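You operate a simulated robot arm through the tools that you are given. There is no shell and no other tool.

Carry out the task below with a simulated two-armed robot. There is one attempt and no reset: what you move stays moved.

Task
Ink the dotter at the blue dish and dot the three cubes on tray 3.
Fine: one dot on each top; slide the lever stand over each and press its orange lever; no press on a top with a dry tip. The pieces stay on their pegs.
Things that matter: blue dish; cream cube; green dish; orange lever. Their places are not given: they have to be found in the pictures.

Only the result counts: the job must be done as asked and must still hold three seconds after the hand-in. Knocking over, shifting, dropping, spilling or breaking anything else fails it.

Robot
Two 6-joint arms with two-finger grippers on one trunk that stands fixed in place. Base frame: the origin is at the foot of the trunk, x ahead of it, y to its left, z up. Units: m, rad, N and s.
The left shoulder is at [0.03, 0.178, 1.038], the right one opposite. With the tool pointing down near the work surface each hand reaches from about 0.46 to 0.84 m from the base axis, measured 20 degrees to its own side. Payload 2.54 kg a hand.
The TCP of each hand is the grasp point between the finger pads, 0.03 m short of the fingertips. In the tool frame z runs along the fingers and y along their closing line. Largest opening 0.116 m; the body of the gripper starts 0.095 m behind the TCP.
Orientation is that of the tool frame in the base frame, as a unit quaternion [x, y, z, w]. With the fingers straight down and closing along the base's y, the tool's x points along the base's -x, its y along +y and its z along -z.

Tools
- The arms move only by the tool apply_moves. It takes "left_rows", "right_rows" or both (then of equal length, played together; a hand with none holds still); each is a list of rows, each a list of 3 entries, a list of its own where there are three numbers: the shift along the tool's x, y, z in units of 20 mm (1.0 is 20 mm), then the turn, a rotation vector about the tool's x, y, z in units of 6 degrees (1.0 is 6 degrees), then the opening in per cent of the stroke, from 0 (shut) to 100 (fully open). In form: [[[x, y, z], [ax, ay, az], grip], ...]. A call has 1 to 20 rows; each row shifts and turns the commanded pose from where the row before left it, along the tool's axes as they then stand. A call with a number of a shift or a turn outside -1 to 1 is refused whole. Rows are played at 5 a second. More than 0.05 m and 0.15 rad between two rows, or a gripper value outside its range, and nothing of the call is played. A pose out of reach is approached as far as the arm can. The call stops where the force on the tool passes 40 N (or 10 N more than at its start, if that is more) or the arm is blocked; 0.2 s more then pass. The fingers move at their own pace (about 0.153 m/s each) and stop on an object; they squeeze with about 43 N. The grip force told is the motor's: it shows also when the fingers shut on nothing. Time passes only in rows, and 0.2 s behind the last, so rows that do not move let the fingers close. It gives the time, the measured TCP pose, the force on the tool (base axes), the opening and the grip force at its end, in the units of the frame above (readings bear some noise), with the torque about the TCP (base axes, N m) and any sound that the robot's microphone picked up, and new pictures: "pictures" is both (left out), scene, wrist or none (wrist: the cameras of the hands that moved).
- Cameras (640 x 400 px; columns grow to the right, rows downward): "scene" is now at [0.0458, 0.0048, 1.7588]; the picture's right is [0.06, -1.00, 0.00], its down [-0.77, -0.04, -0.64] and it looks along [0.64, 0.04, -0.77] (base axes); focal length 370 px, centre (320, 200). "left" rides on the left gripper at [0.069, 0.015, -0.122] in its tool frame; the picture's right is [-0.21, 0.98, 0.00], its down [-0.83, -0.18, -0.53] and it looks along [-0.52, -0.11, 0.85] (tool axes); focal length 251 px, centre (320, 200). "right" rides on the right gripper at [0.069, -0.015, -0.122] in its tool frame; the picture's right is [0.22, 0.98, 0.00], its down [-0.83, 0.18, -0.53] and it looks along [-0.52, 0.12, 0.85] (tool axes); focal length 251 px, centre (320, 200).
- raise_lower(by): slides the trunk up (or, below 0, down) by that many m; the arms and the scene camera ride with it, the base frame stays. It gives what a move gives, with no picture.
- head_to(pan, tilt): turns the head with the scene camera to pan (to the left, within 2.496 rad either way) and tilt (down, from -0.506 to 1.204), counted from straight ahead of the robot. It gives what a move gives, and a new picture of the scene camera.
- locate(camera, pixels): for up to 12 pixels [column, row] of the newest picture of that camera ("zoom" is the newest enlarged one), the place [x, y, z] in the base frame of the surface seen there, good to about 0.002 m. No time passes.
- close_up(camera, box): a new picture of the part [left, top, right, bottom] of that camera's present view, enlarged. No time passes.
- close_job(): hands the job in; it is judged then, once.

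Open the grippers and draw the arms clear of the work before you hand the job in, unless the task says otherwise.

The tools are called after "Request:" as name(argument=value, ...) on one line, values as JSON. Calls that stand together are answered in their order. apply_moves: Moves the arms, as the interface text tells. Its arguments: {"type":"object","properties":{"left_rows":{"type":"array"},"right_rows":{"type":"array"},"pictures":{"type":"string","enum":["both","scene","wrist","none"]}},"required":[]} The other tools are called the same way: raise_lower (by) slides the trunk up or down; head_to (pan, tilt) turns the head that bears the scene camera; locate (camera, pixels) gives the place of the surface under pixels of a picture; close_up (camera, box) takes an enlarged picture of a part of a camera's view; close_job () hands the job in.

At the start:

```text
t: 0.0
left_eef_pos: [0.5069, 0.1722, 1.2792]
left_ee_rot: [0.0, 1.0, -0.001, 0.0]
left_contact_force: [0.1, 0.7, 0.8]
left_ft_torque: [-0.01, 0.02, 0.02]
left_grip_width: 0.1158
left_grip_force: 0.0
right_eef_pos: [0.4316, -0.2309, 1.2035]
right_ee_rot: [0.0, 1.0, 0.0, 0.0]
right_contact_force: [0.5, 0.0, 0.2]
right_ft_torque: [-0.02, -0.05, -0.01]
right_grip_width: 0.116
right_grip_force: 0.0
trunk travel left (down, up): [-0.25, 0.29]
head pan, tilt: [0.058, 0.88]
```

scene: 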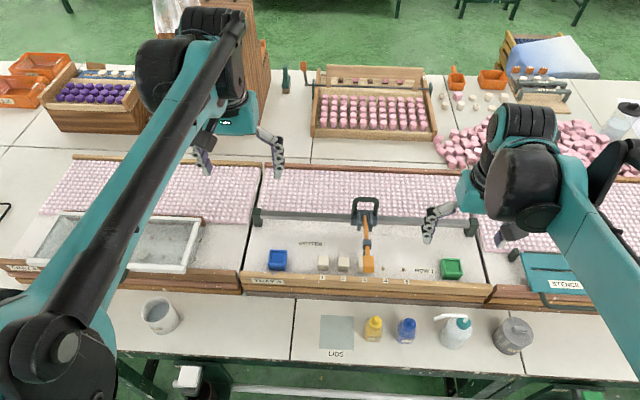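
right: 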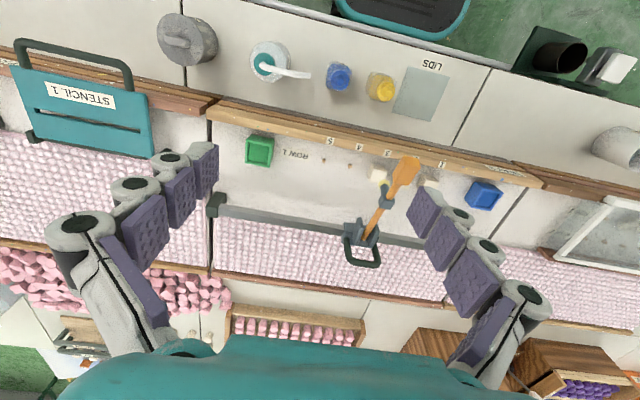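
left: 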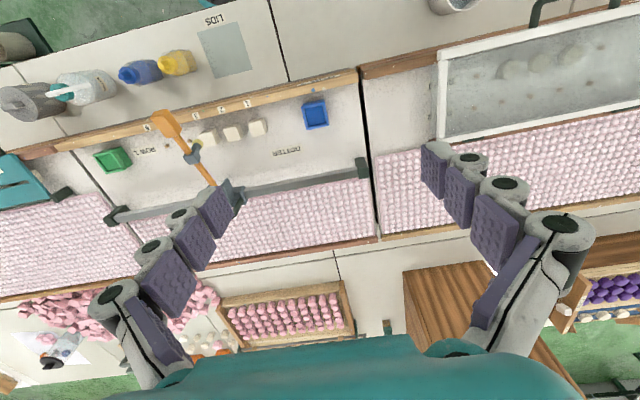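

The scene picture shows tray 3 with a blue dish near (278,260), cubes near (323,262), (344,263), an orange lever around (368,250), and a green dish at (451,268). I take enlarged views to see the details.

Request:
close_up(camera="scene", box=[240, 180, 480, 330])

Request:
close_up(camera="right", box=[200, 120, 540, 280])

Request:
close_up(camera="left", box=[80, 70, 380, 240])

```text
2.67 times, centred on (360, 255) of scene
```

zoom: 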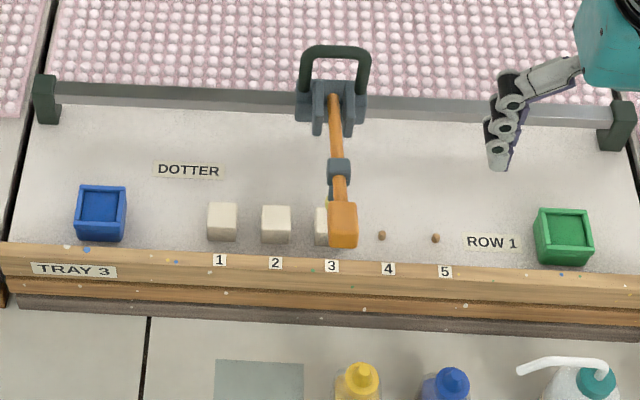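

```text
1.88 times, centred on (370, 200) of right
```

zoom: 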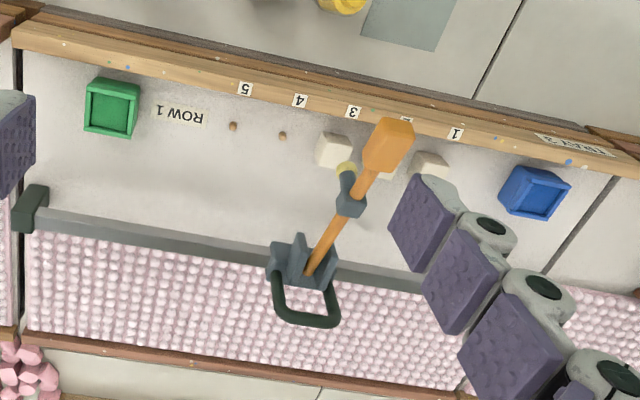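

```text
2.13 times, centred on (230, 155) of left
```

zoom: 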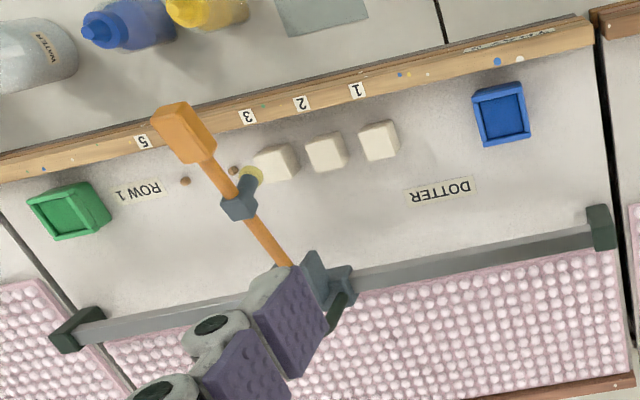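

The zoomed views show a carriage with a green handle on a grey rail, its orange lever carrying the dotter, and three cream cubes at pegs 1–3. I locate these in the scene picture.

Request:
close_up(camera="scene", box=[240, 180, 480, 330])

Request:
locate(camera="scene", pixels=[[278, 257], [323, 258], [344, 259], [368, 264], [451, 265], [258, 214], [473, 226], [366, 200], [367, 245], [366, 222], [300, 270], [278, 269]])

```text
2.67 times, centred on (360, 255) of scene
```

zoom: 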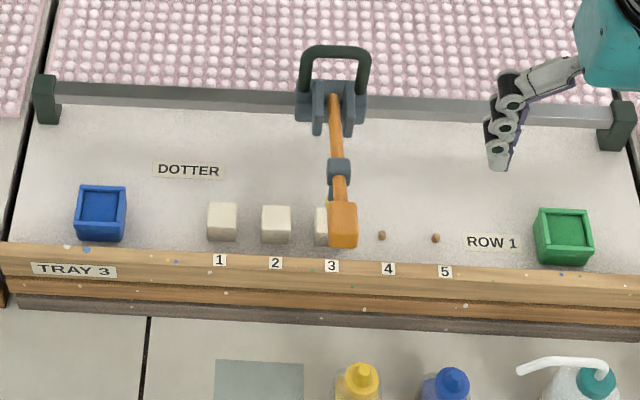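

```text
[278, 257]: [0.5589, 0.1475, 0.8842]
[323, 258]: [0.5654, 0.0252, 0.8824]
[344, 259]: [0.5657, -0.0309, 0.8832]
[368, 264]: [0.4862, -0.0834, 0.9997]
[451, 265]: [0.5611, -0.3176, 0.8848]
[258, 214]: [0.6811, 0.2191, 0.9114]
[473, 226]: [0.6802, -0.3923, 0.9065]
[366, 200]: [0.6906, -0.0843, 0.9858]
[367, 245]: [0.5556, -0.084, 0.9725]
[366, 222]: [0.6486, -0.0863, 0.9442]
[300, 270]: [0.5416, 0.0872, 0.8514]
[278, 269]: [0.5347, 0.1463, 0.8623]
```

I locate finer points on the zoom of the scene: cube tops, dishes, carriage parts, handle, lever knob.

Request:
locate(camera="zoom", pixels=[[222, 212], [276, 216], [320, 218], [210, 204], [236, 206], [100, 206], [563, 228], [333, 52], [303, 80], [366, 85], [316, 100], [350, 105]])

Request:
locate(camera="zoom", pixels=[[334, 105], [336, 140], [339, 170], [341, 195], [341, 210], [330, 215], [356, 215], [342, 236], [382, 234], [435, 237], [200, 98], [500, 112]])

Request:
locate(camera="zoom", pixels=[[78, 188], [125, 189], [124, 222], [78, 222], [540, 210], [592, 240], [210, 235], [318, 239], [290, 242], [45, 80], [620, 110], [340, 160]])

```text
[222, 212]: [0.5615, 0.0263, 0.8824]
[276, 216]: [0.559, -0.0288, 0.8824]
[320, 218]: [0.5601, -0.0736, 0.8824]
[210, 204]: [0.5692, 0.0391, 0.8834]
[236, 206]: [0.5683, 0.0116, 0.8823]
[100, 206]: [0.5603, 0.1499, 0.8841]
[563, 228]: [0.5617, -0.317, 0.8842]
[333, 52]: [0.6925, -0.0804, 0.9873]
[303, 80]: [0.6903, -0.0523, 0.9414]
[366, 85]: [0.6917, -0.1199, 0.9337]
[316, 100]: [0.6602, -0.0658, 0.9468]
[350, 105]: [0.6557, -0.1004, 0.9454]
```

```text
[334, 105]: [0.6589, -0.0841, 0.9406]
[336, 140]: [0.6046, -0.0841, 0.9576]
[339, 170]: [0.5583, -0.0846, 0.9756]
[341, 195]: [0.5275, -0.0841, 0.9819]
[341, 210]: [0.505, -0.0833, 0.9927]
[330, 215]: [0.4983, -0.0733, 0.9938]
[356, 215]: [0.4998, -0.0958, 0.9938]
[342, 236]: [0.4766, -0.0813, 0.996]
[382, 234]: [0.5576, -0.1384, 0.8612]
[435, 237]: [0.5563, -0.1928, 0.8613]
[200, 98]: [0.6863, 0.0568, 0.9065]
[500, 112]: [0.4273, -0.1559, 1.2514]
```

```text
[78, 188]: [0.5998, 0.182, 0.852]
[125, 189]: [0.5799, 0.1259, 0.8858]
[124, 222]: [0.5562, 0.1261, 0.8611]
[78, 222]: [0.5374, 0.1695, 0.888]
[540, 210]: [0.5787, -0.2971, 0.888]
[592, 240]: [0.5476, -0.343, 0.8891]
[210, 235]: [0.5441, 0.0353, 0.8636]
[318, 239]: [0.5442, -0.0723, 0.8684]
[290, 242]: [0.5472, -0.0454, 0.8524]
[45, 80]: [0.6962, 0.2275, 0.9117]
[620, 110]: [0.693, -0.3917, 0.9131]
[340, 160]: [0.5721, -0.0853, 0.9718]
```

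Tray surface is at z≈0.852, cube tops at z≈0.882 with y≈0.026, -0.029, -0.083; the stand is now at y≈-0.084 over cube 3, its hoop handle at x≈0.692, top z≈0.987, and the knob at x≈0.49, z≈0.995. I draw the right arm aside to -y and take the left hand forward at height.

Request:
apply_moves(left_rows=[[[-0.9, 0, 0], [0, 0, 0], 100], [[-0.9, 0, 0], [0, 0, 0], 100], [[-0.9, 0, 0], [0, 0, 0], 100], [[-0.9, 0, 0], [0, 0, 0], 100], [[-0.9, 0, 0], [0, 0, 0], 100], [[-0.9, 0, 0], [0, 0, 0], 100], [[-0.9, 0, 0], [0, 0, 0], 100], [[-0.9, 0, 0], [0, 0, 0], 100], [[-0.9, 0, 0], [0, 0, 0], 100], [[-0.9, 0, 0], [0, 0, 0], 100]], right_rows=[[[0, -1, 0], [0, 0, 0], 100], [[0, -1, 0], [0, 0, 0], 100], [[0, -1, 0], [0, 0, 0], 100], [[0, -1, 0], [0, 0, 0], 100], [[0, -1, 0], [0, 0, 0], 100], [[0, -1, 0], [0, 0, 0], 100], [[0, -1, 0], [0, 0, 0], 100], [[0, -1, 0], [0, 0, 0], 100], [[0, -1, 0], [0, 0, 0], 100], [[0, 0, 0], [0, 0, 0], 100]], pictures="both")

```text
t: 2.2
left_eef_pos: [0.6892, 0.1705, 1.2791]
left_ee_rot: [-0.001, 1.0, 0.001, 0.0]
left_contact_force: [1.0, 0.1, 0.0]
left_ft_torque: [-0.03, 0.03, -0.02]
left_grip_width: 0.1161
left_grip_force: 0.2
right_eef_pos: [0.4342, -0.4086, 1.2045]
right_ee_rot: [-0.001, 1.0, 0.0, 0.0]
right_contact_force: [1.3, 0.6, 0.3]
right_ft_torque: [0.01, 0.03, -0.05]
right_grip_width: 0.1158
right_grip_force: 0.1
trunk travel left (down, up): [-0.25, 0.29]
head pan, tilt: [0.058, 0.88]
```

scene: 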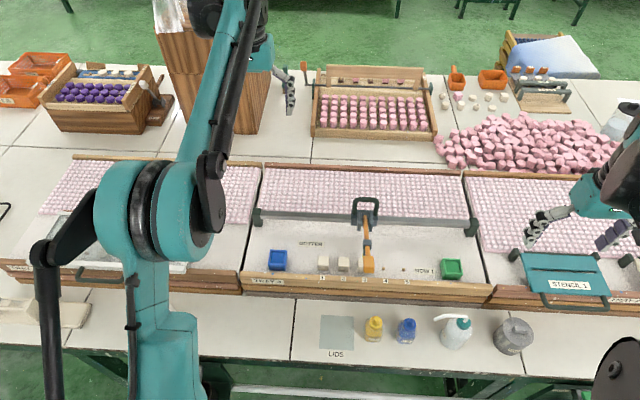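
right: 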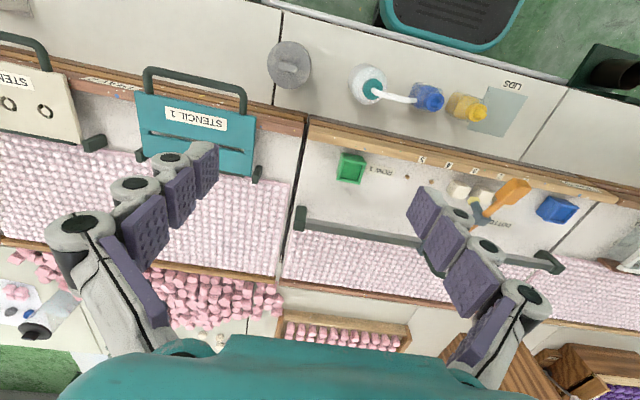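
left: 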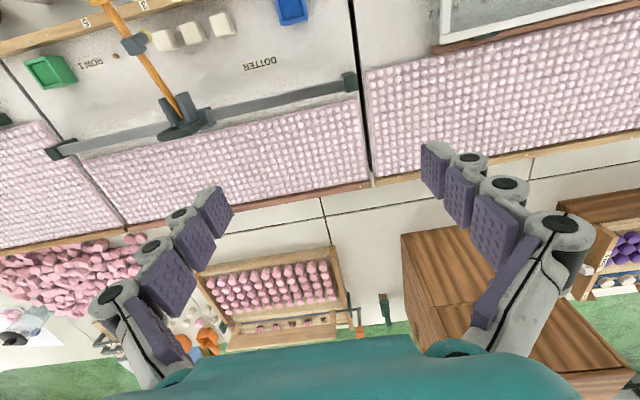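

The left hand hangs at (0.689,0.171,1.279) and the right arm is clear. I move the left hand over the stand's handle (y≈-0.084) and lower partly, keeping well above the hoop at z 0.987.

Request:
apply_moves(left_rows=[[[0, -0.979, 0], [0, 0, 0], 100], [[0, -0.979, 0], [0, 0, 0], 100], [[0, -0.979, 0], [0, 0, 0], 100], [[0, -0.979, 0], [0, 0, 0], 100], [[0, -0.979, 0], [0, 0, 0], 100], [[0, -0.979, 0], [0, 0, 0], 100], [[0, -0.979, 0], [0, 0, 0], 100], [[0, -0.979, 0], [0, 0, 0], 100], [[0, -0.979, 0], [0, 0, 0], 100], [[0, -0.979, 0], [0, 0, 0], 100], [[0, -0.979, 0], [0, 0, 0], 100], [[0, -0.979, 0], [0, 0, 0], 100], [[0, -0.979, 0], [0, 0, 0], 100], [[0, 0, 1], [0, 0, 0], 100], [[0, 0, 1], [0, 0, 0], 100], [[0, 0, 1], [0, 0, 0], 100], [[0, 0, 1], [0, 0, 0], 100], [[0, 0, 1], [0, 0, 0], 100], [[0, 0, 1], [0, 0, 0], 100]], pictures="both")

```text
t: 6.2
left_eef_pos: [0.6772, -0.081, 1.1532]
left_ee_rot: [0.0, 1.0, 0.0, 0.0]
left_contact_force: [0.3, 0.4, -0.1]
left_ft_torque: [0.0, 0.01, 0.03]
left_grip_width: 0.1164
left_grip_force: 0.1
left hand out of reach, approached as far as the arm can: row 13
right_eef_pos: [0.4326, -0.4103, 1.2039]
right_ee_rot: [0.0, 1.0, 0.001, 0.001]
right_contact_force: [0.3, -0.1, -0.5]
right_ft_torque: [-0.04, -0.01, 0.0]
right_grip_width: 0.1159
right_grip_force: 0.1
trunk travel left (down, up): [-0.25, 0.29]
head pan, tilt: [0.058, 0.88]
```

scene: 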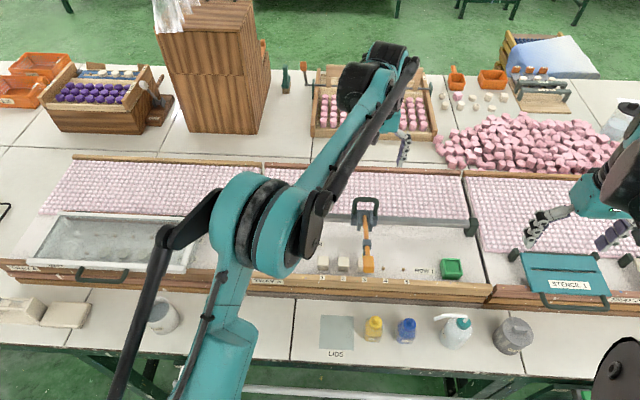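
left: 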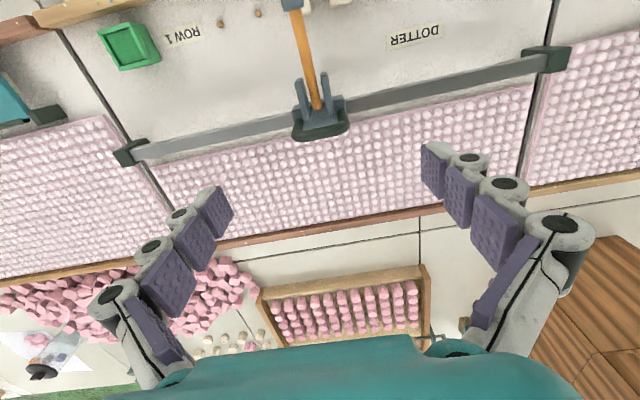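

The hand is at (0.677,-0.081,1.153), the row at height having been at the edge of reach. I lower to about z 1.05 and go forward to x≈0.691 there.

Request:
apply_moves(left_rows=[[[0, 0, 1], [0, 0, 0], 100], [[0, 0, 1], [0, 0, 0], 100], [[0, 0, 1], [0, 0, 0], 100], [[0, 0, 1], [0, 0, 0], 100], [[0, 0, 1], [0, 0, 0], 100], [[-0.72, -0.15, 0], [0, 0, 0], 100], [[0, 0, 0], [0, 0, 0], 100]], pictures="both")

```text
t: 7.8
left_eef_pos: [0.6932, -0.0818, 1.0533]
left_ee_rot: [0.0, 1.0, 0.0, 0.0]
left_contact_force: [0.3, 0.1, -0.5]
left_ft_torque: [-0.01, 0.01, -0.01]
left_grip_width: 0.1162
left_grip_force: 0.2
right_eef_pos: [0.4319, -0.4103, 1.2044]
right_ee_rot: [-0.001, 1.0, 0.0, 0.001]
right_contact_force: [-0.3, 0.3, -0.5]
right_ft_torque: [0.0, 0.01, -0.03]
right_grip_width: 0.116
right_grip_force: 0.0
trunk travel left (down, up): [-0.25, 0.29]
head pan, tilt: [0.058, 0.88]
```

scene: 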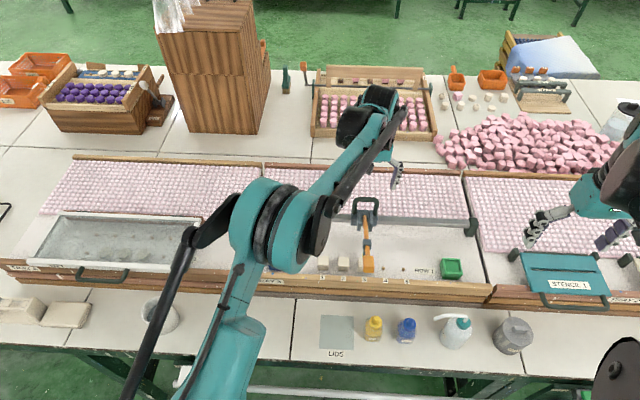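
left: 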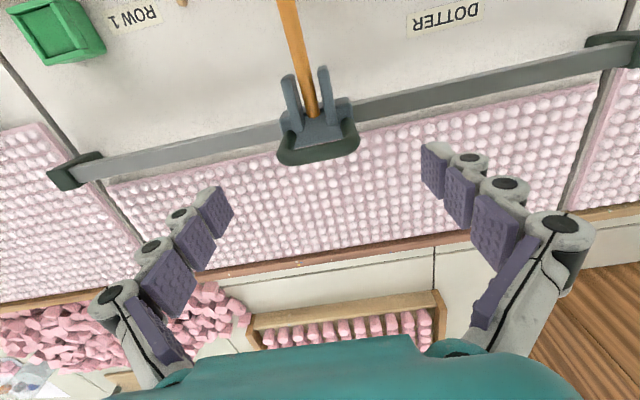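

The hoop shows in the left picture at about (320,150), the fingers at (215,205) and (440,165). I measure the hoop more exactly from the wrist camera.

Request:
locate(camera="left", pixels=[[282, 160], [320, 155], [355, 140], [300, 158], [340, 150], [318, 130], [288, 95], [326, 85], [286, 128], [350, 110], [215, 205], [437, 165]])

Request:
close_up(camera="left", box=[240, 40, 400, 180])

Request:
close_up(camera="scene", box=[320, 160, 420, 290])

```text
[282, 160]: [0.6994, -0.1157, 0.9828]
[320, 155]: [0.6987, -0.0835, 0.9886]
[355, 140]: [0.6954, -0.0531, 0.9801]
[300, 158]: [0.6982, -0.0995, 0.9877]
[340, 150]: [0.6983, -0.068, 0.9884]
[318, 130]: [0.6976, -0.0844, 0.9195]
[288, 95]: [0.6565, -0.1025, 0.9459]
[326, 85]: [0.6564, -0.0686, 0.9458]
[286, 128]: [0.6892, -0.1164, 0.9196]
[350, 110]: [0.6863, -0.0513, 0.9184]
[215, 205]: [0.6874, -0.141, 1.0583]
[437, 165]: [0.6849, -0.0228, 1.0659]
```

```text
2.86 times, centred on (320, 110) of left
```

zoom: 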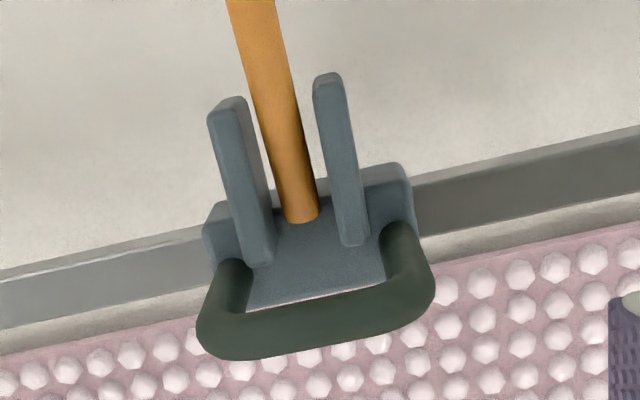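

```text
3.08 times, centred on (370, 225) of scene
```

zoom: 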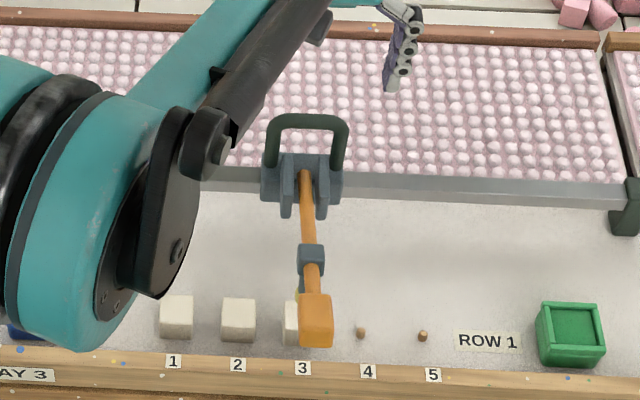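

The hoop spans y≈-0.118..-0.051, x≈0.697, top z≈0.988, sides down to the plate at z≈0.92. I lower the open fingers around it to TCP z≈0.972 with a small x/y correction.

Request:
apply_moves(left_rows=[[[-0.2, -0.135, 0], [0, 0, 0], 100], [[0, 0, 1], [0, 0, 0], 100], [[0, 0, 1], [0, 0, 0], 100], [[0, 0, 1], [0, 0, 0], 100], [[0, 0, 1], [0, 0, 0], 100], [[0, 0, 0], [0, 0, 0], 100]], pictures="both")

```text
t: 9.2
left_eef_pos: [0.6959, -0.0855, 0.9744]
left_ee_rot: [0.0, 1.0, -0.001, 0.0]
left_contact_force: [-0.8, 0.1, 0.8]
left_ft_torque: [0.0, -0.01, -0.02]
left_grip_width: 0.1161
left_grip_force: 0.0
right_eef_pos: [0.4329, -0.4087, 1.2056]
right_ee_rot: [0.0, 1.0, 0.0, 0.0]
right_contact_force: [0.1, -0.4, -0.2]
right_ft_torque: [-0.01, -0.02, -0.02]
right_grip_width: 0.116
right_grip_force: 0.1
trunk travel left (down, up): [-0.25, 0.29]
head pan, tilt: [0.058, 0.88]
```

scene: 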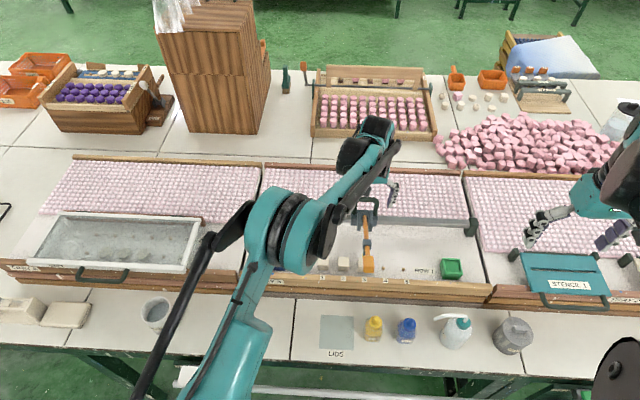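
left: 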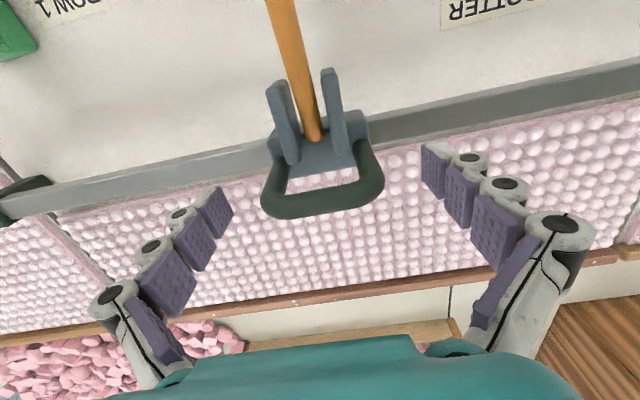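

The hoop's sides at (272,180) and (372,165) sit between the fingertip pads. I close the left fingers on the hoop.

Request:
apply_moves(left_rows=[[[0, 0, 0], [0, 0, 0], 60], [[0, 0, 0], [0, 0, 0], 40], [[0, 0, 0], [0, 0, 0], 0], [[0, 0, 0], [0, 0, 0], 0]], pictures="both")

```text
t: 10.2
left_eef_pos: [0.6962, -0.0845, 0.9744]
left_ee_rot: [-0.001, 1.0, 0.0, 0.0]
left_contact_force: [3.5, 1.1, 5.9]
left_ft_torque: [0.17, -0.02, -0.05]
left_grip_width: 0.0729
left_grip_force: 44.5
right_eef_pos: [0.4324, -0.4099, 1.2053]
right_ee_rot: [0.0, 1.0, 0.001, 0.0]
right_contact_force: [0.2, -0.5, -0.3]
right_ft_torque: [-0.01, -0.02, -0.01]
right_grip_width: 0.1159
right_grip_force: 0.0
trunk travel left (down, up): [-0.25, 0.29]
head pan, tilt: [0.058, 0.88]
```

scene: 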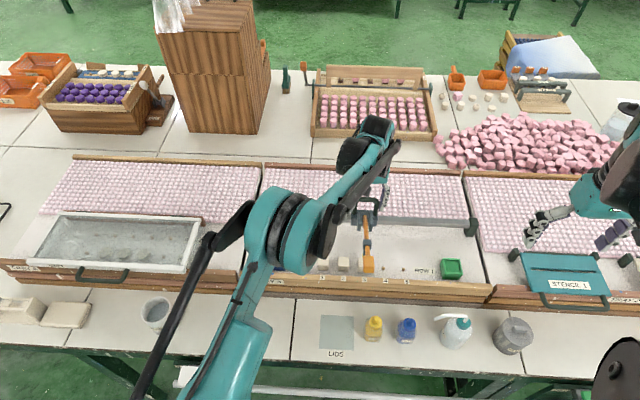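
left: 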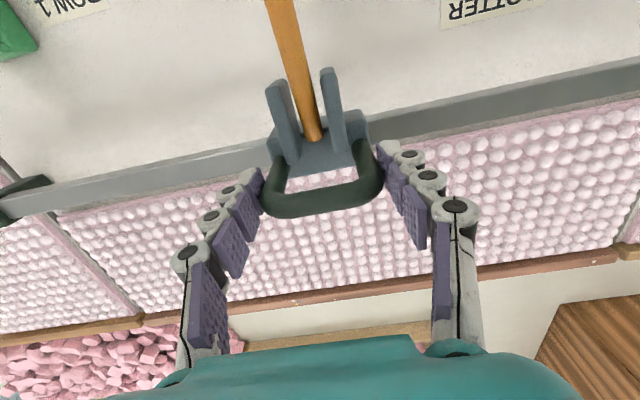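

The hoop is gripped (width 0.073, 44 N). I slide the stand gently towards +y by a first 40 mm to check resistance.

Request:
apply_moves(left_rows=[[[0, 0.4, 0], [0, 0, 0], 0], [[0, 0.8, 0], [0, 0, 0], 0], [[0, 0.8, 0], [0, 0, 0], 0]], pictures="both")

```text
t: 11.0
left_eef_pos: [0.6954, -0.0454, 0.9745]
left_ee_rot: [0.0, 1.0, 0.0, 0.0]
left_contact_force: [2.0, 0.2, 0.8]
left_ft_torque: [-0.19, -1.24, 0.15]
left_grip_width: 0.0724
left_grip_force: 45.4
right_eef_pos: [0.4331, -0.4098, 1.2044]
right_ee_rot: [0.0, 1.0, 0.0, 0.0]
right_contact_force: [-0.4, 0.0, 0.4]
right_ft_torque: [0.01, 0.0, 0.01]
right_grip_width: 0.1158
right_grip_force: 0.1
trunk travel left (down, up): [-0.25, 0.29]
head pan, tilt: [0.058, 0.88]
```

scene: 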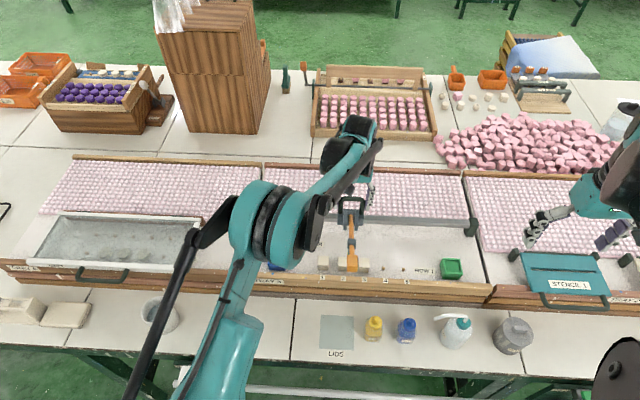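
left: 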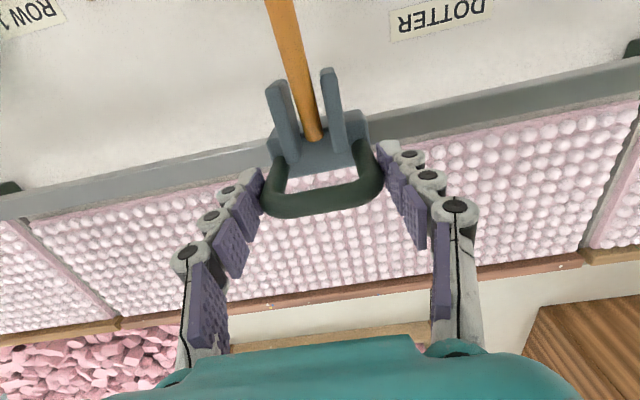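

The stand slid with the hand (lever now at (352,260)), hardly any force. I slide on to the blue dish at y≈0.149.

Request:
apply_moves(left_rows=[[[0, 0.972, 0], [0, 0, 0], 0], [[0, 0.972, 0], [0, 0, 0], 0], [[0, 0.972, 0], [0, 0, 0], 0], [[0, 0.972, 0], [0, 0, 0], 0], [[0, 0.972, 0], [0, 0, 0], 0], [[0, 0.972, 0], [0, 0, 0], 0], [[0, 0.972, 0], [0, 0, 0], 0], [[0, 0.972, 0], [0, 0, 0], 0], [[0, 0.972, 0], [0, 0, 0], 0], [[0, 0.972, 0], [0, 0, 0], 0], [[0, 0, 0], [0, 0, 0], 0]], pictures="both")

```text
t: 13.4
left_eef_pos: [0.6949, 0.1492, 0.9741]
left_ee_rot: [0.0, 1.0, 0.0, 0.002]
left_contact_force: [22.1, 1.7, 23.0]
left_ft_torque: [-0.03, -0.62, -0.14]
left_grip_width: 0.0732
left_grip_force: 44.9
right_eef_pos: [0.4328, -0.4104, 1.2044]
right_ee_rot: [0.0, 1.0, 0.0, -0.001]
right_contact_force: [-0.2, -0.3, 0.4]
right_ft_torque: [-0.04, -0.02, 0.02]
right_grip_width: 0.1161
right_grip_force: 0.1
trunk travel left (down, up): [-0.25, 0.29]
head pan, tilt: [0.058, 0.88]
```

scene: 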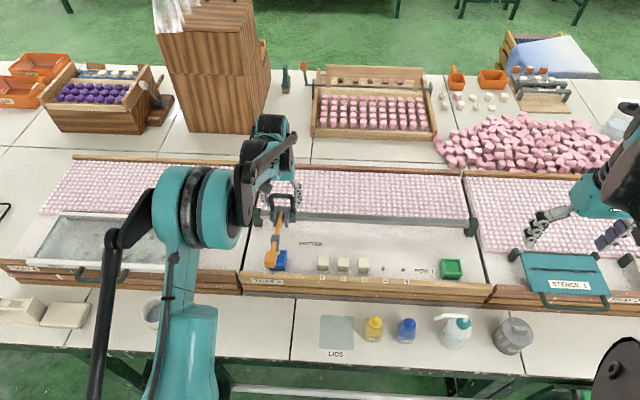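
left: 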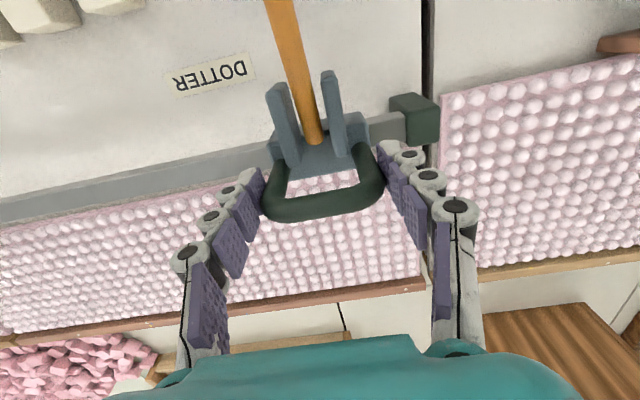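

The stand is now at y≈0.149, the lever knob at (271,258) over the blue dish in the scene view. I check alignment in a close-up before releasing the handle.

Request:
close_up(camera="scene", box=[230, 190, 350, 290])

Request:
apply_moves(left_rows=[[[0, 0, 0], [0, 0, 0], 70], [[0, 0, 0], [0, 0, 0], 85], [[0, 0, 0], [0, 0, 0], 100], [[0, 0, 0], [0, 0, 0], 100]], pictures="both")

```text
4.00 times, centred on (290, 240) of scene
```

zoom: 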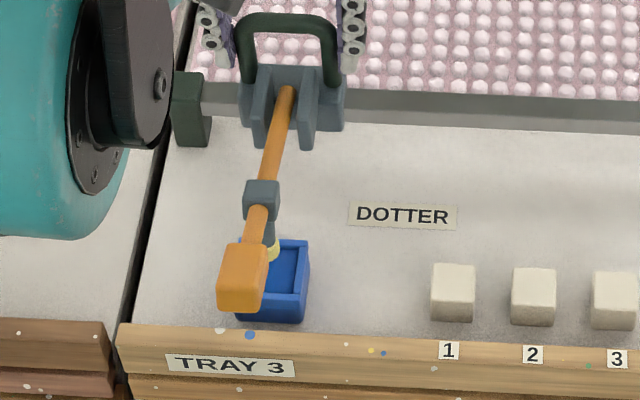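

```text
t: 14.4
left_eef_pos: [0.6934, 0.1491, 0.9732]
left_ee_rot: [-0.001, 1.0, 0.0, 0.001]
left_contact_force: [-0.2, -0.6, 1.0]
left_ft_torque: [0.0, 0.01, 0.02]
left_grip_width: 0.116
left_grip_force: 0.0
right_eef_pos: [0.4336, -0.4096, 1.2046]
right_ee_rot: [0.001, 1.0, 0.0, 0.0]
right_contact_force: [-0.3, 0.0, 0.5]
right_ft_torque: [0.01, -0.01, -0.01]
right_grip_width: 0.1163
right_grip_force: 0.1
trunk travel left (down, up): [-0.25, 0.29]
head pan, tilt: [0.058, 0.88]
```

scene: 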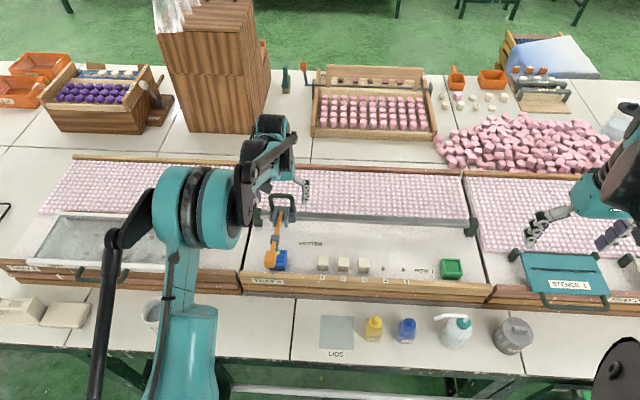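
left: 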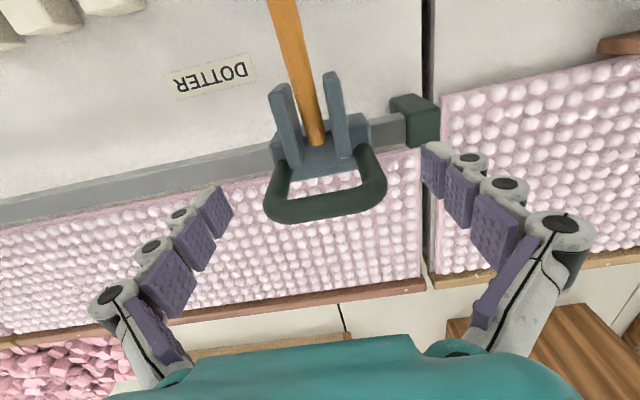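

Released with no force left. I take a fresh close-up and locate the lever, tip and dish to confirm the tip is above the ink.

Request:
close_up(camera="scene", box=[230, 190, 350, 290])

Request:
locate(camera="zoom", pixels=[[287, 100], [262, 190], [245, 260], [225, 270], [262, 272], [240, 300], [275, 250], [302, 245], [306, 295], [245, 312], [272, 230], [290, 260]])

```text
4.00 times, centred on (290, 240) of scene
```

zoom: 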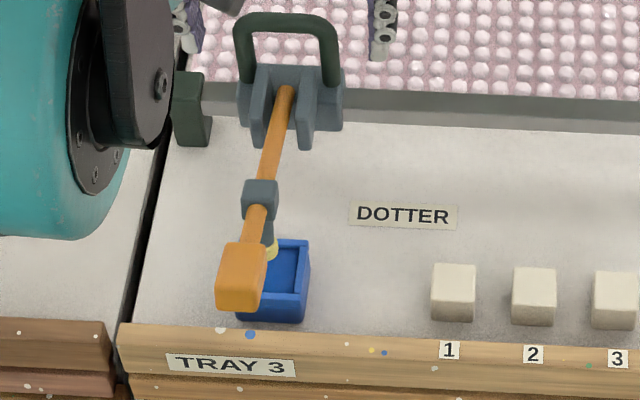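

```text
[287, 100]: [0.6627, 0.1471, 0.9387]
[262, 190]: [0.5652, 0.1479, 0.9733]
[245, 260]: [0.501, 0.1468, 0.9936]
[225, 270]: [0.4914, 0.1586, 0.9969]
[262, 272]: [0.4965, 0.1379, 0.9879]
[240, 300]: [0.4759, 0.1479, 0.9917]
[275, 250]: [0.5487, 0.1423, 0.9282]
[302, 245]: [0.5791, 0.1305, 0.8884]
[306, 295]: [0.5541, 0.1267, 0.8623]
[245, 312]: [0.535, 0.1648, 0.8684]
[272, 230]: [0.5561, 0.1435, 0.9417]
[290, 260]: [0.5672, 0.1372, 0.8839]
```

The lever lies along y≈0.1475, the dish centre is at y≈0.148 and the yellow tip at about z 0.925 above the ink (z 0.884). I raise the hand off the hoop, move back over the knob (x≈0.49) and shut the fingers.

Request:
apply_moves(left_rows=[[[0, 0, -0.917], [0, 0, 0], 100], [[0, 0, -0.917], [0, 0, 0], 100], [[0, 0, -0.917], [0, 0, 0], 100], [[0, 0, -0.917], [0, 0, 0], 100], [[0, 0, -0.917], [0, 0, 0], 100], [[0, 0, -0.917], [0, 0, 0], 100], [[0.9245, 0, 0], [0, 0, 0], 60], [[0.9245, 0, 0], [0, 0, 0], 30], [[0.9245, 0, 0], [0, 0, 0], 0], [[0.9245, 0, 0], [0, 0, 0], 0], [[0.9245, 0, 0], [0, 0, 0], 0], [[0.9245, 0, 0], [0, 0, 0], 0], [[0.9245, 0, 0], [0, 0, 0], 0], [[0.9245, 0, 0], [0, 0, 0], 0], [[0.9245, 0, 0], [0, 0, 0], 0], [[0.9245, 0, 0], [0, 0, 0], 0], [[0.9245, -0.08, 0], [0, 0, 0], 0], [[0, 0, 0], [0, 0, 0], 0]], pictures="both")

```text
t: 18.2
left_eef_pos: [0.4913, 0.1494, 1.0858]
left_ee_rot: [0.0, 1.0, 0.0, 0.0]
left_contact_force: [0.4, -0.5, 0.6]
left_ft_torque: [-0.02, 0.01, 0.01]
left_grip_width: 0.0
left_grip_force: 28.5
right_eef_pos: [0.433, -0.4096, 1.2048]
right_ee_rot: [0.0, 1.0, 0.0, 0.0]
right_contact_force: [1.3, 0.6, 0.3]
right_ft_torque: [-0.02, 0.0, -0.02]
right_grip_width: 0.1158
right_grip_force: 0.0
trunk travel left (down, up): [-0.25, 0.29]
head pan, tilt: [0.058, 0.88]
```

scene: 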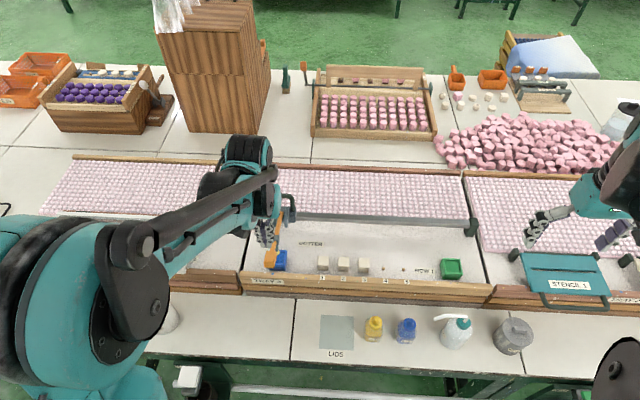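
left: 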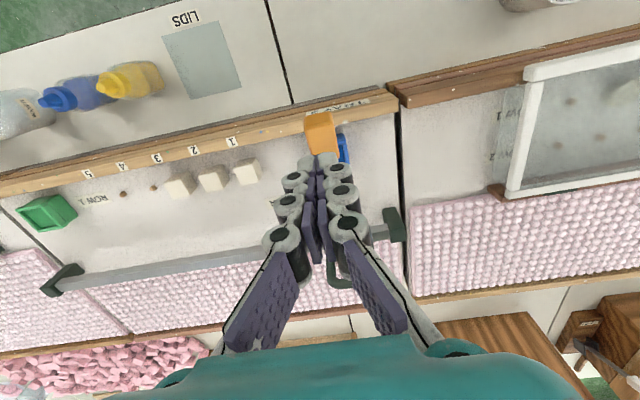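

The closed fingers at (322,160) hang above the knob at (320,130). I lower to just above the knob (fingertips ≈ z 1.005) and check.

Request:
apply_moves(left_rows=[[[0, -0.08, 0.85], [0, 0, 0], 0], [[0, 0, 0.85], [0, 0, 0], 0], [[0, 0, 0.85], [0, 0, 0], 0]], pictures="both")

Request:
close_up(camera="left", box=[250, 60, 410, 220])

Request:
close_up(camera="scene", box=[230, 190, 350, 290])

```text
t: 19.0
left_eef_pos: [0.493, 0.1454, 1.0326]
left_ee_rot: [0.0, 1.0, 0.0, 0.001]
left_contact_force: [0.4, -0.2, 0.7]
left_ft_torque: [0.02, 0.04, -0.01]
left_grip_width: 0.0
left_grip_force: 28.2
right_eef_pos: [0.434, -0.4098, 1.2037]
right_ee_rot: [0.0, 1.0, 0.0, 0.0]
right_contact_force: [0.1, 0.4, 0.3]
right_ft_torque: [-0.01, 0.0, 0.02]
right_grip_width: 0.116
right_grip_force: 0.0
trunk travel left (down, up): [-0.25, 0.29]
head pan, tilt: [0.058, 0.88]
```

scene: 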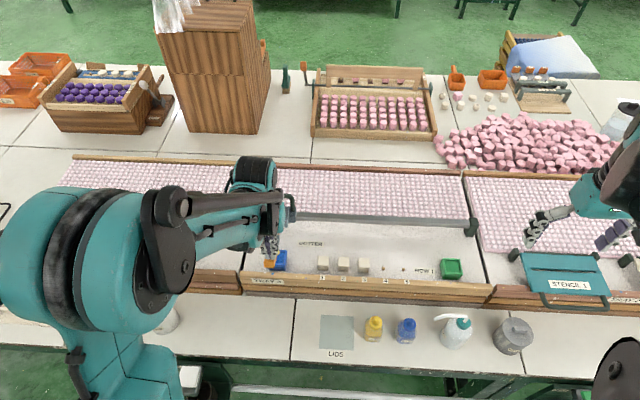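
left: 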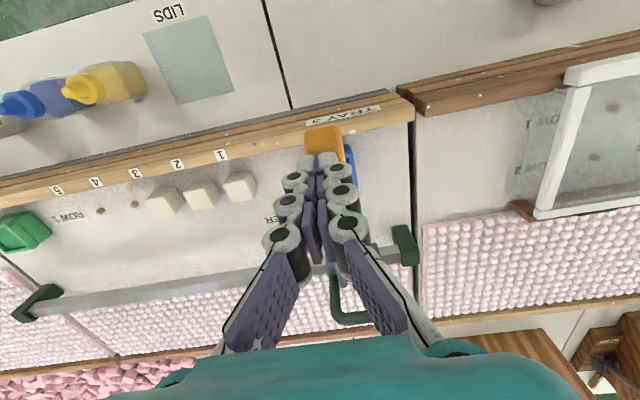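

```text
2.50 times, centred on (330, 140) of left
```

zoom: 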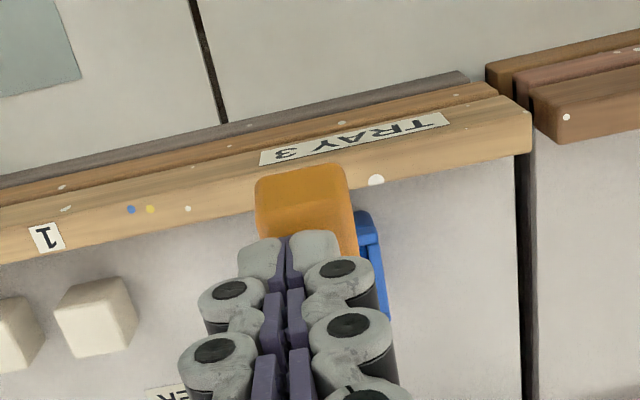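

```text
4.00 times, centred on (290, 240) of scene
```

zoom: 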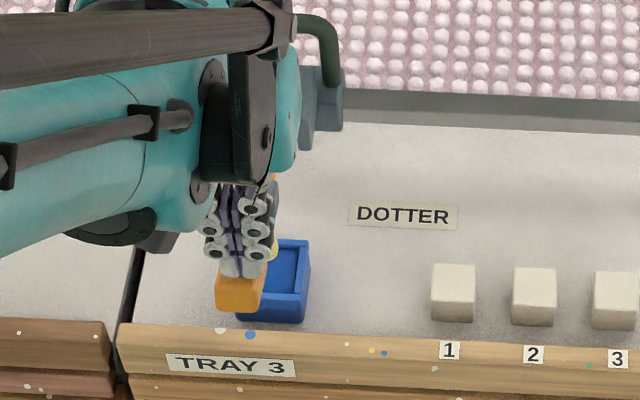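

The fingertips sit over the rear half of the orange knob (zoom (290,250) against knob (305,210)). I shift 5 mm back and 1.5 mm left, then press down 30 mm slowly, watching the force.

Request:
apply_moves(left_rows=[[[0.25, 0.08, 0], [0, 0, 0], 0], [[0, 0, 0.5], [0, 0, 0], 0], [[0, 0, 0.5], [0, 0, 0], 0], [[0, 0, 0.5], [0, 0, 0], 0]], pictures="both")

Request:
close_up(camera="scene", box=[230, 190, 350, 290])

```text
t: 20.0
left_eef_pos: [0.4877, 0.1483, 1.0021]
left_ee_rot: [0.0, 1.0, 0.0, -0.001]
left_contact_force: [-0.2, 0.1, 2.5]
left_ft_torque: [0.0, 0.04, -0.02]
left_grip_width: 0.0061
left_grip_force: 28.5
right_eef_pos: [0.4336, -0.4096, 1.205]
right_ee_rot: [0.001, 1.0, 0.0, 0.0]
right_contact_force: [0.0, -1.1, -0.2]
right_ft_torque: [0.05, -0.02, 0.01]
right_grip_width: 0.1159
right_grip_force: 0.0
trunk travel left (down, up): [-0.25, 0.29]
head pan, tilt: [0.058, 0.88]
```

scene: 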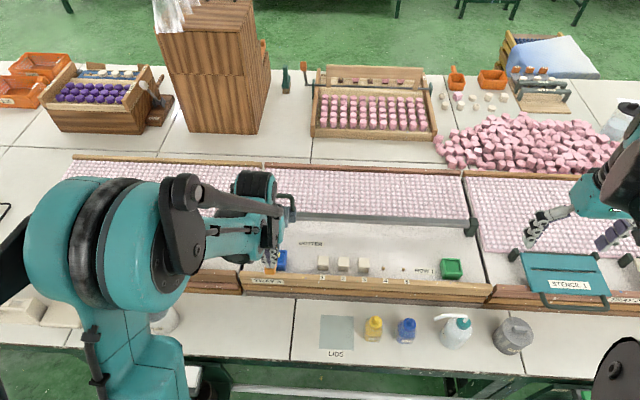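
left: 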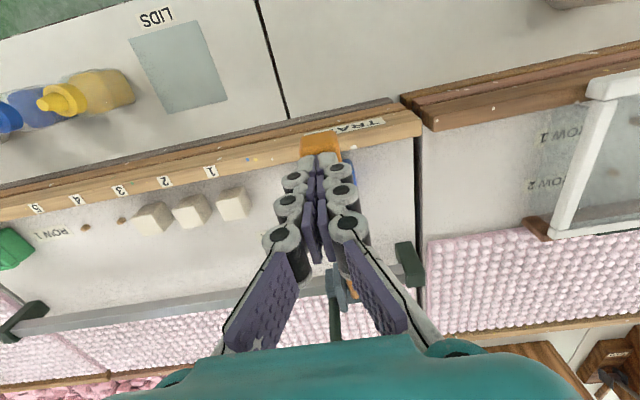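

```text
4.00 times, centred on (290, 240) of scene
```

zoom: 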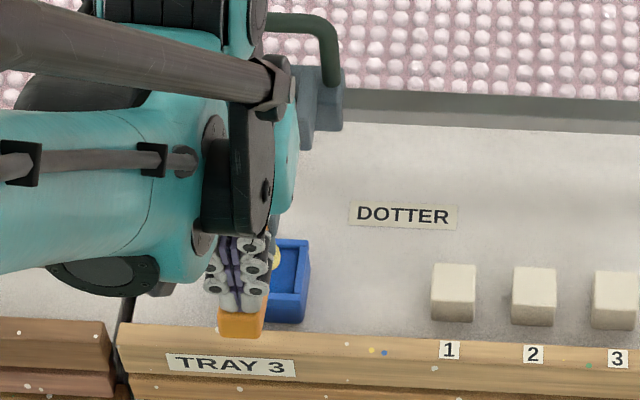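

The knob is being pushed down with 2.5 N, the tip at zoom (275,258) approaching the ink. I keep pressing in smaller steps.

Request:
apply_moves(left_rows=[[[0, 0, 0.5], [0, 0, 0], 0], [[0, 0, 0.5], [0, 0, 0], 0], [[0, 0, 0.25], [0, 0, 0], 0], [[0, 0, 0.25], [0, 0, 0], 0]], pictures="both")

Request:
close_up(camera="scene", box=[230, 190, 350, 290])

```text
t: 21.0
left_eef_pos: [0.4865, 0.148, 0.9736]
left_ee_rot: [-0.001, 1.0, 0.0, 0.0]
left_contact_force: [-1.2, -0.7, 3.9]
left_ft_torque: [-0.04, 0.1, 0.01]
left_grip_width: 0.0058
left_grip_force: 28.9
right_eef_pos: [0.4325, -0.409, 1.2053]
right_ee_rot: [0.0, 1.0, 0.001, 0.0]
right_contact_force: [-0.4, -0.3, 0.0]
right_ft_torque: [-0.01, 0.02, 0.0]
right_grip_width: 0.116
right_grip_force: 0.0
trunk travel left (down, up): [-0.25, 0.29]
head pan, tilt: [0.058, 0.88]
```

scene: 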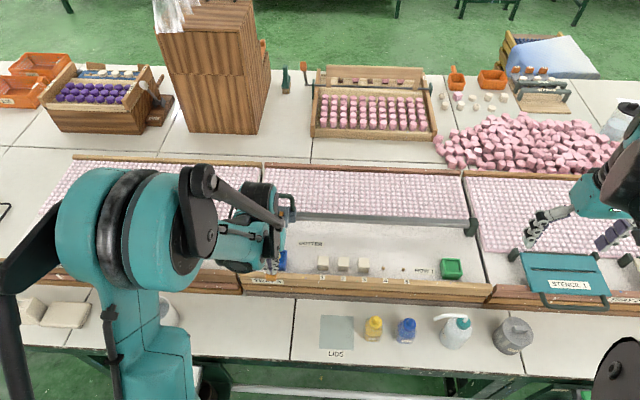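
left: 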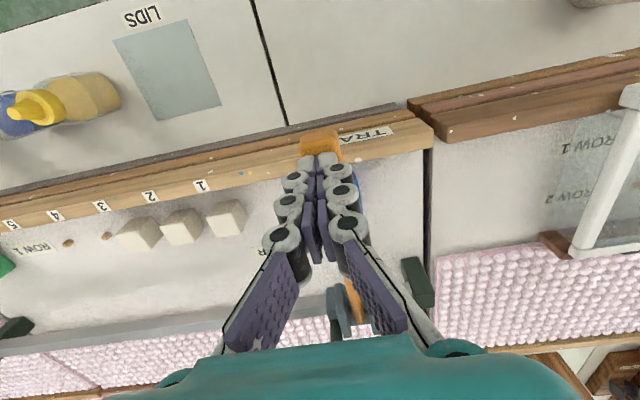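

```text
4.00 times, centred on (290, 240) of scene
```

zoom: 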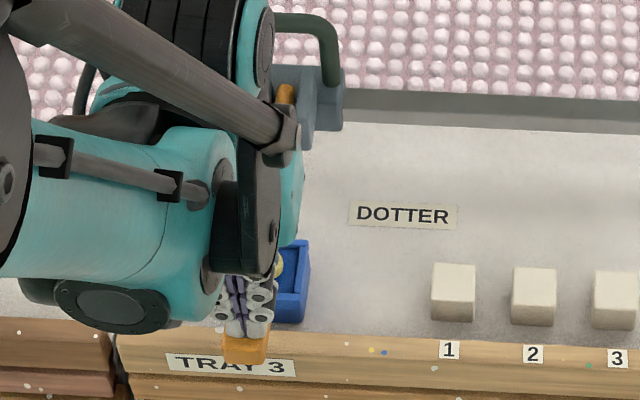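

Force is only 3.9 N at TCP z 0.974, the tip at zoom (278,268) is nearing the ink. I continue down in 4 mm steps.

Request:
apply_moves(left_rows=[[[0, 0, 0.2], [0, 0, 0], 0], [[0, 0, 0.2], [0, 0, 0], 0], [[0, 0, 0.2], [0, 0, 0], 0]], pictures="both")

Request:
close_up(camera="scene", box=[230, 190, 350, 290])

```text
t: 21.7
left_eef_pos: [0.4867, 0.1471, 0.9676]
left_ee_rot: [-0.001, 1.0, 0.001, 0.002]
left_contact_force: [-1.8, 0.9, 34.1]
left_ft_torque: [0.01, 0.14, -0.01]
left_grip_width: 0.006
left_grip_force: 28.3
right_eef_pos: [0.4323, -0.4107, 1.2067]
right_ee_rot: [-0.001, 1.0, 0.0, 0.001]
right_contact_force: [0.0, 0.0, -0.2]
right_ft_torque: [-0.02, 0.03, -0.02]
right_grip_width: 0.1162
right_grip_force: 0.1
trunk travel left (down, up): [-0.25, 0.29]
head pan, tilt: [0.058, 0.88]
stopped in row 3 (left hand): the force on the tool passed its limit at 53 N (the readings are from after the stop); the commanded pose is now the measured one
```

scene: 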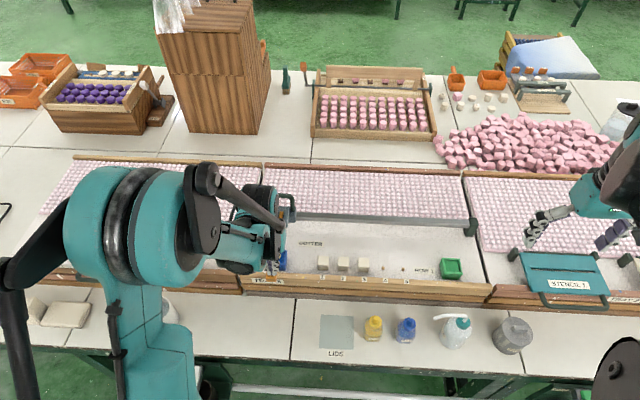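
left: 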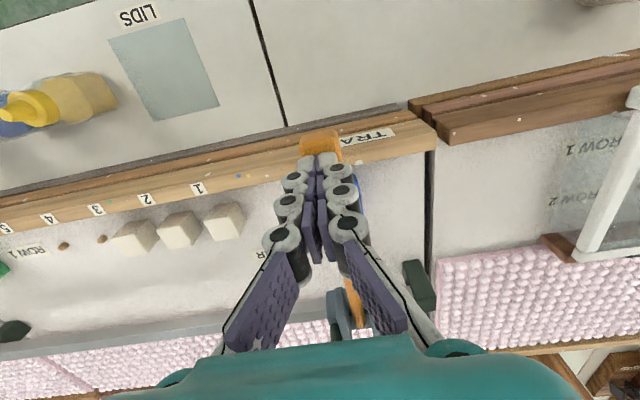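

```text
4.00 times, centred on (290, 240) of scene
```

zoom: 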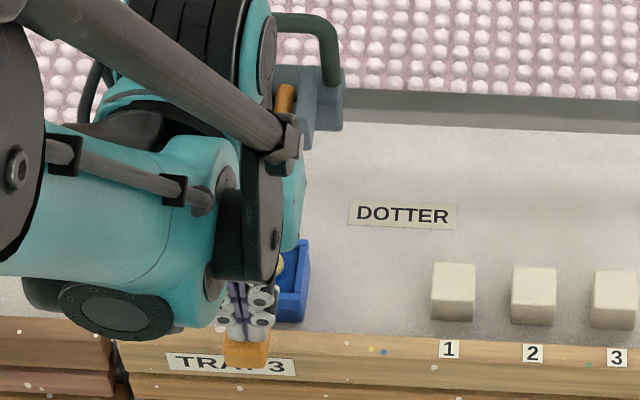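

The tip met the ink pad at TCP z≈0.968 (force rose to 34–53 N, so the call stopped). I lift straight off the knob and look at the tip.

Request:
apply_moves(left_rows=[[[0, 0, -0.3], [0, 0, 0], 0], [[0, 0, -0.6], [0, 0, 0], 0], [[0, 0, -0.9], [0, 0, 0], 0], [[0, 0, -1], [0, 0, 0], 0], [[0, 0, -1], [0, 0, 0], 0], [[0, 0, -1], [0, 0, 0], 0], [[0, 0, -1], [0, 0, 0], 0]], pictures="both")

Request:
close_up(camera="scene", box=[240, 200, 320, 290])

Request:
close_up(camera="left", box=[270, 80, 410, 200])

```text
t: 23.3
left_eef_pos: [0.4869, 0.1469, 1.0813]
left_ee_rot: [-0.001, 1.0, 0.001, 0.001]
left_contact_force: [1.0, 0.0, -0.2]
left_ft_torque: [0.02, -0.02, 0.0]
left_grip_width: 0.0
left_grip_force: 28.5
right_eef_pos: [0.4328, -0.41, 1.2058]
right_ee_rot: [0.0, 1.0, 0.0, 0.001]
right_contact_force: [-0.5, -0.3, 0.3]
right_ft_torque: [0.05, 0.03, 0.0]
right_grip_width: 0.1161
right_grip_force: 0.0
trunk travel left (down, up): [-0.25, 0.29]
head pan, tilt: [0.058, 0.88]
```

scene: 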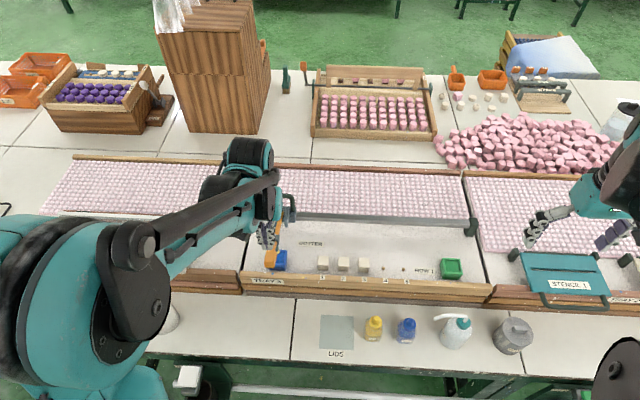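
left: 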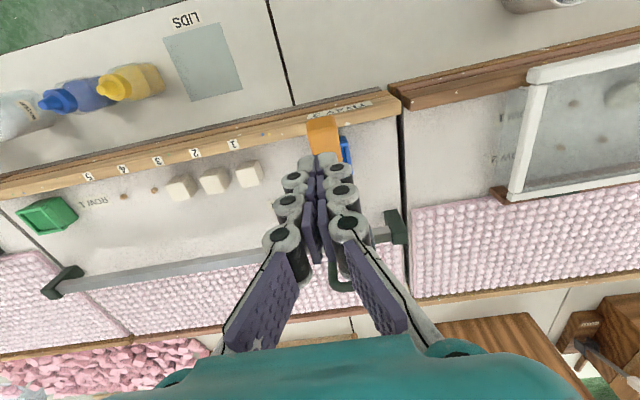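

```text
4.44 times, centred on (280, 245) of scene
```

zoom: 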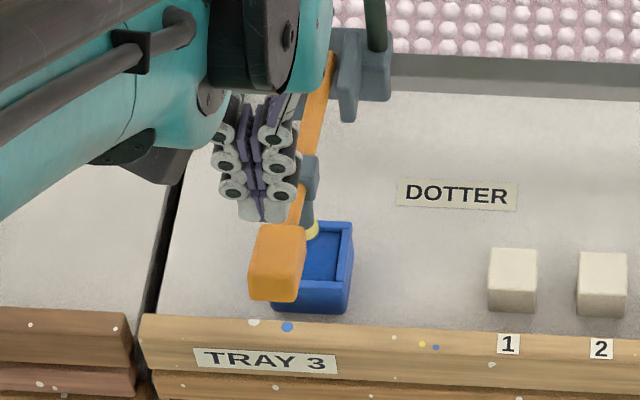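

```text
3.33 times, centred on (340, 140) of left
```

zoom: 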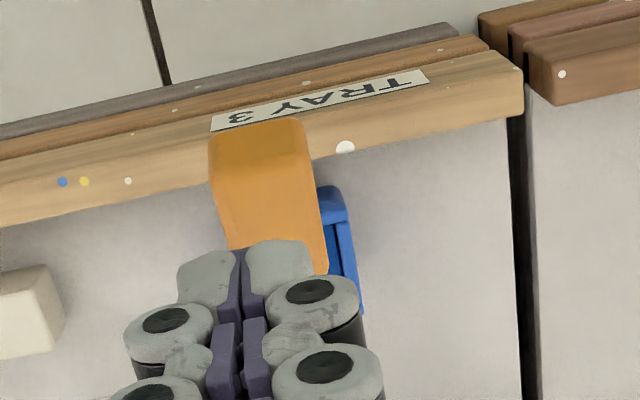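

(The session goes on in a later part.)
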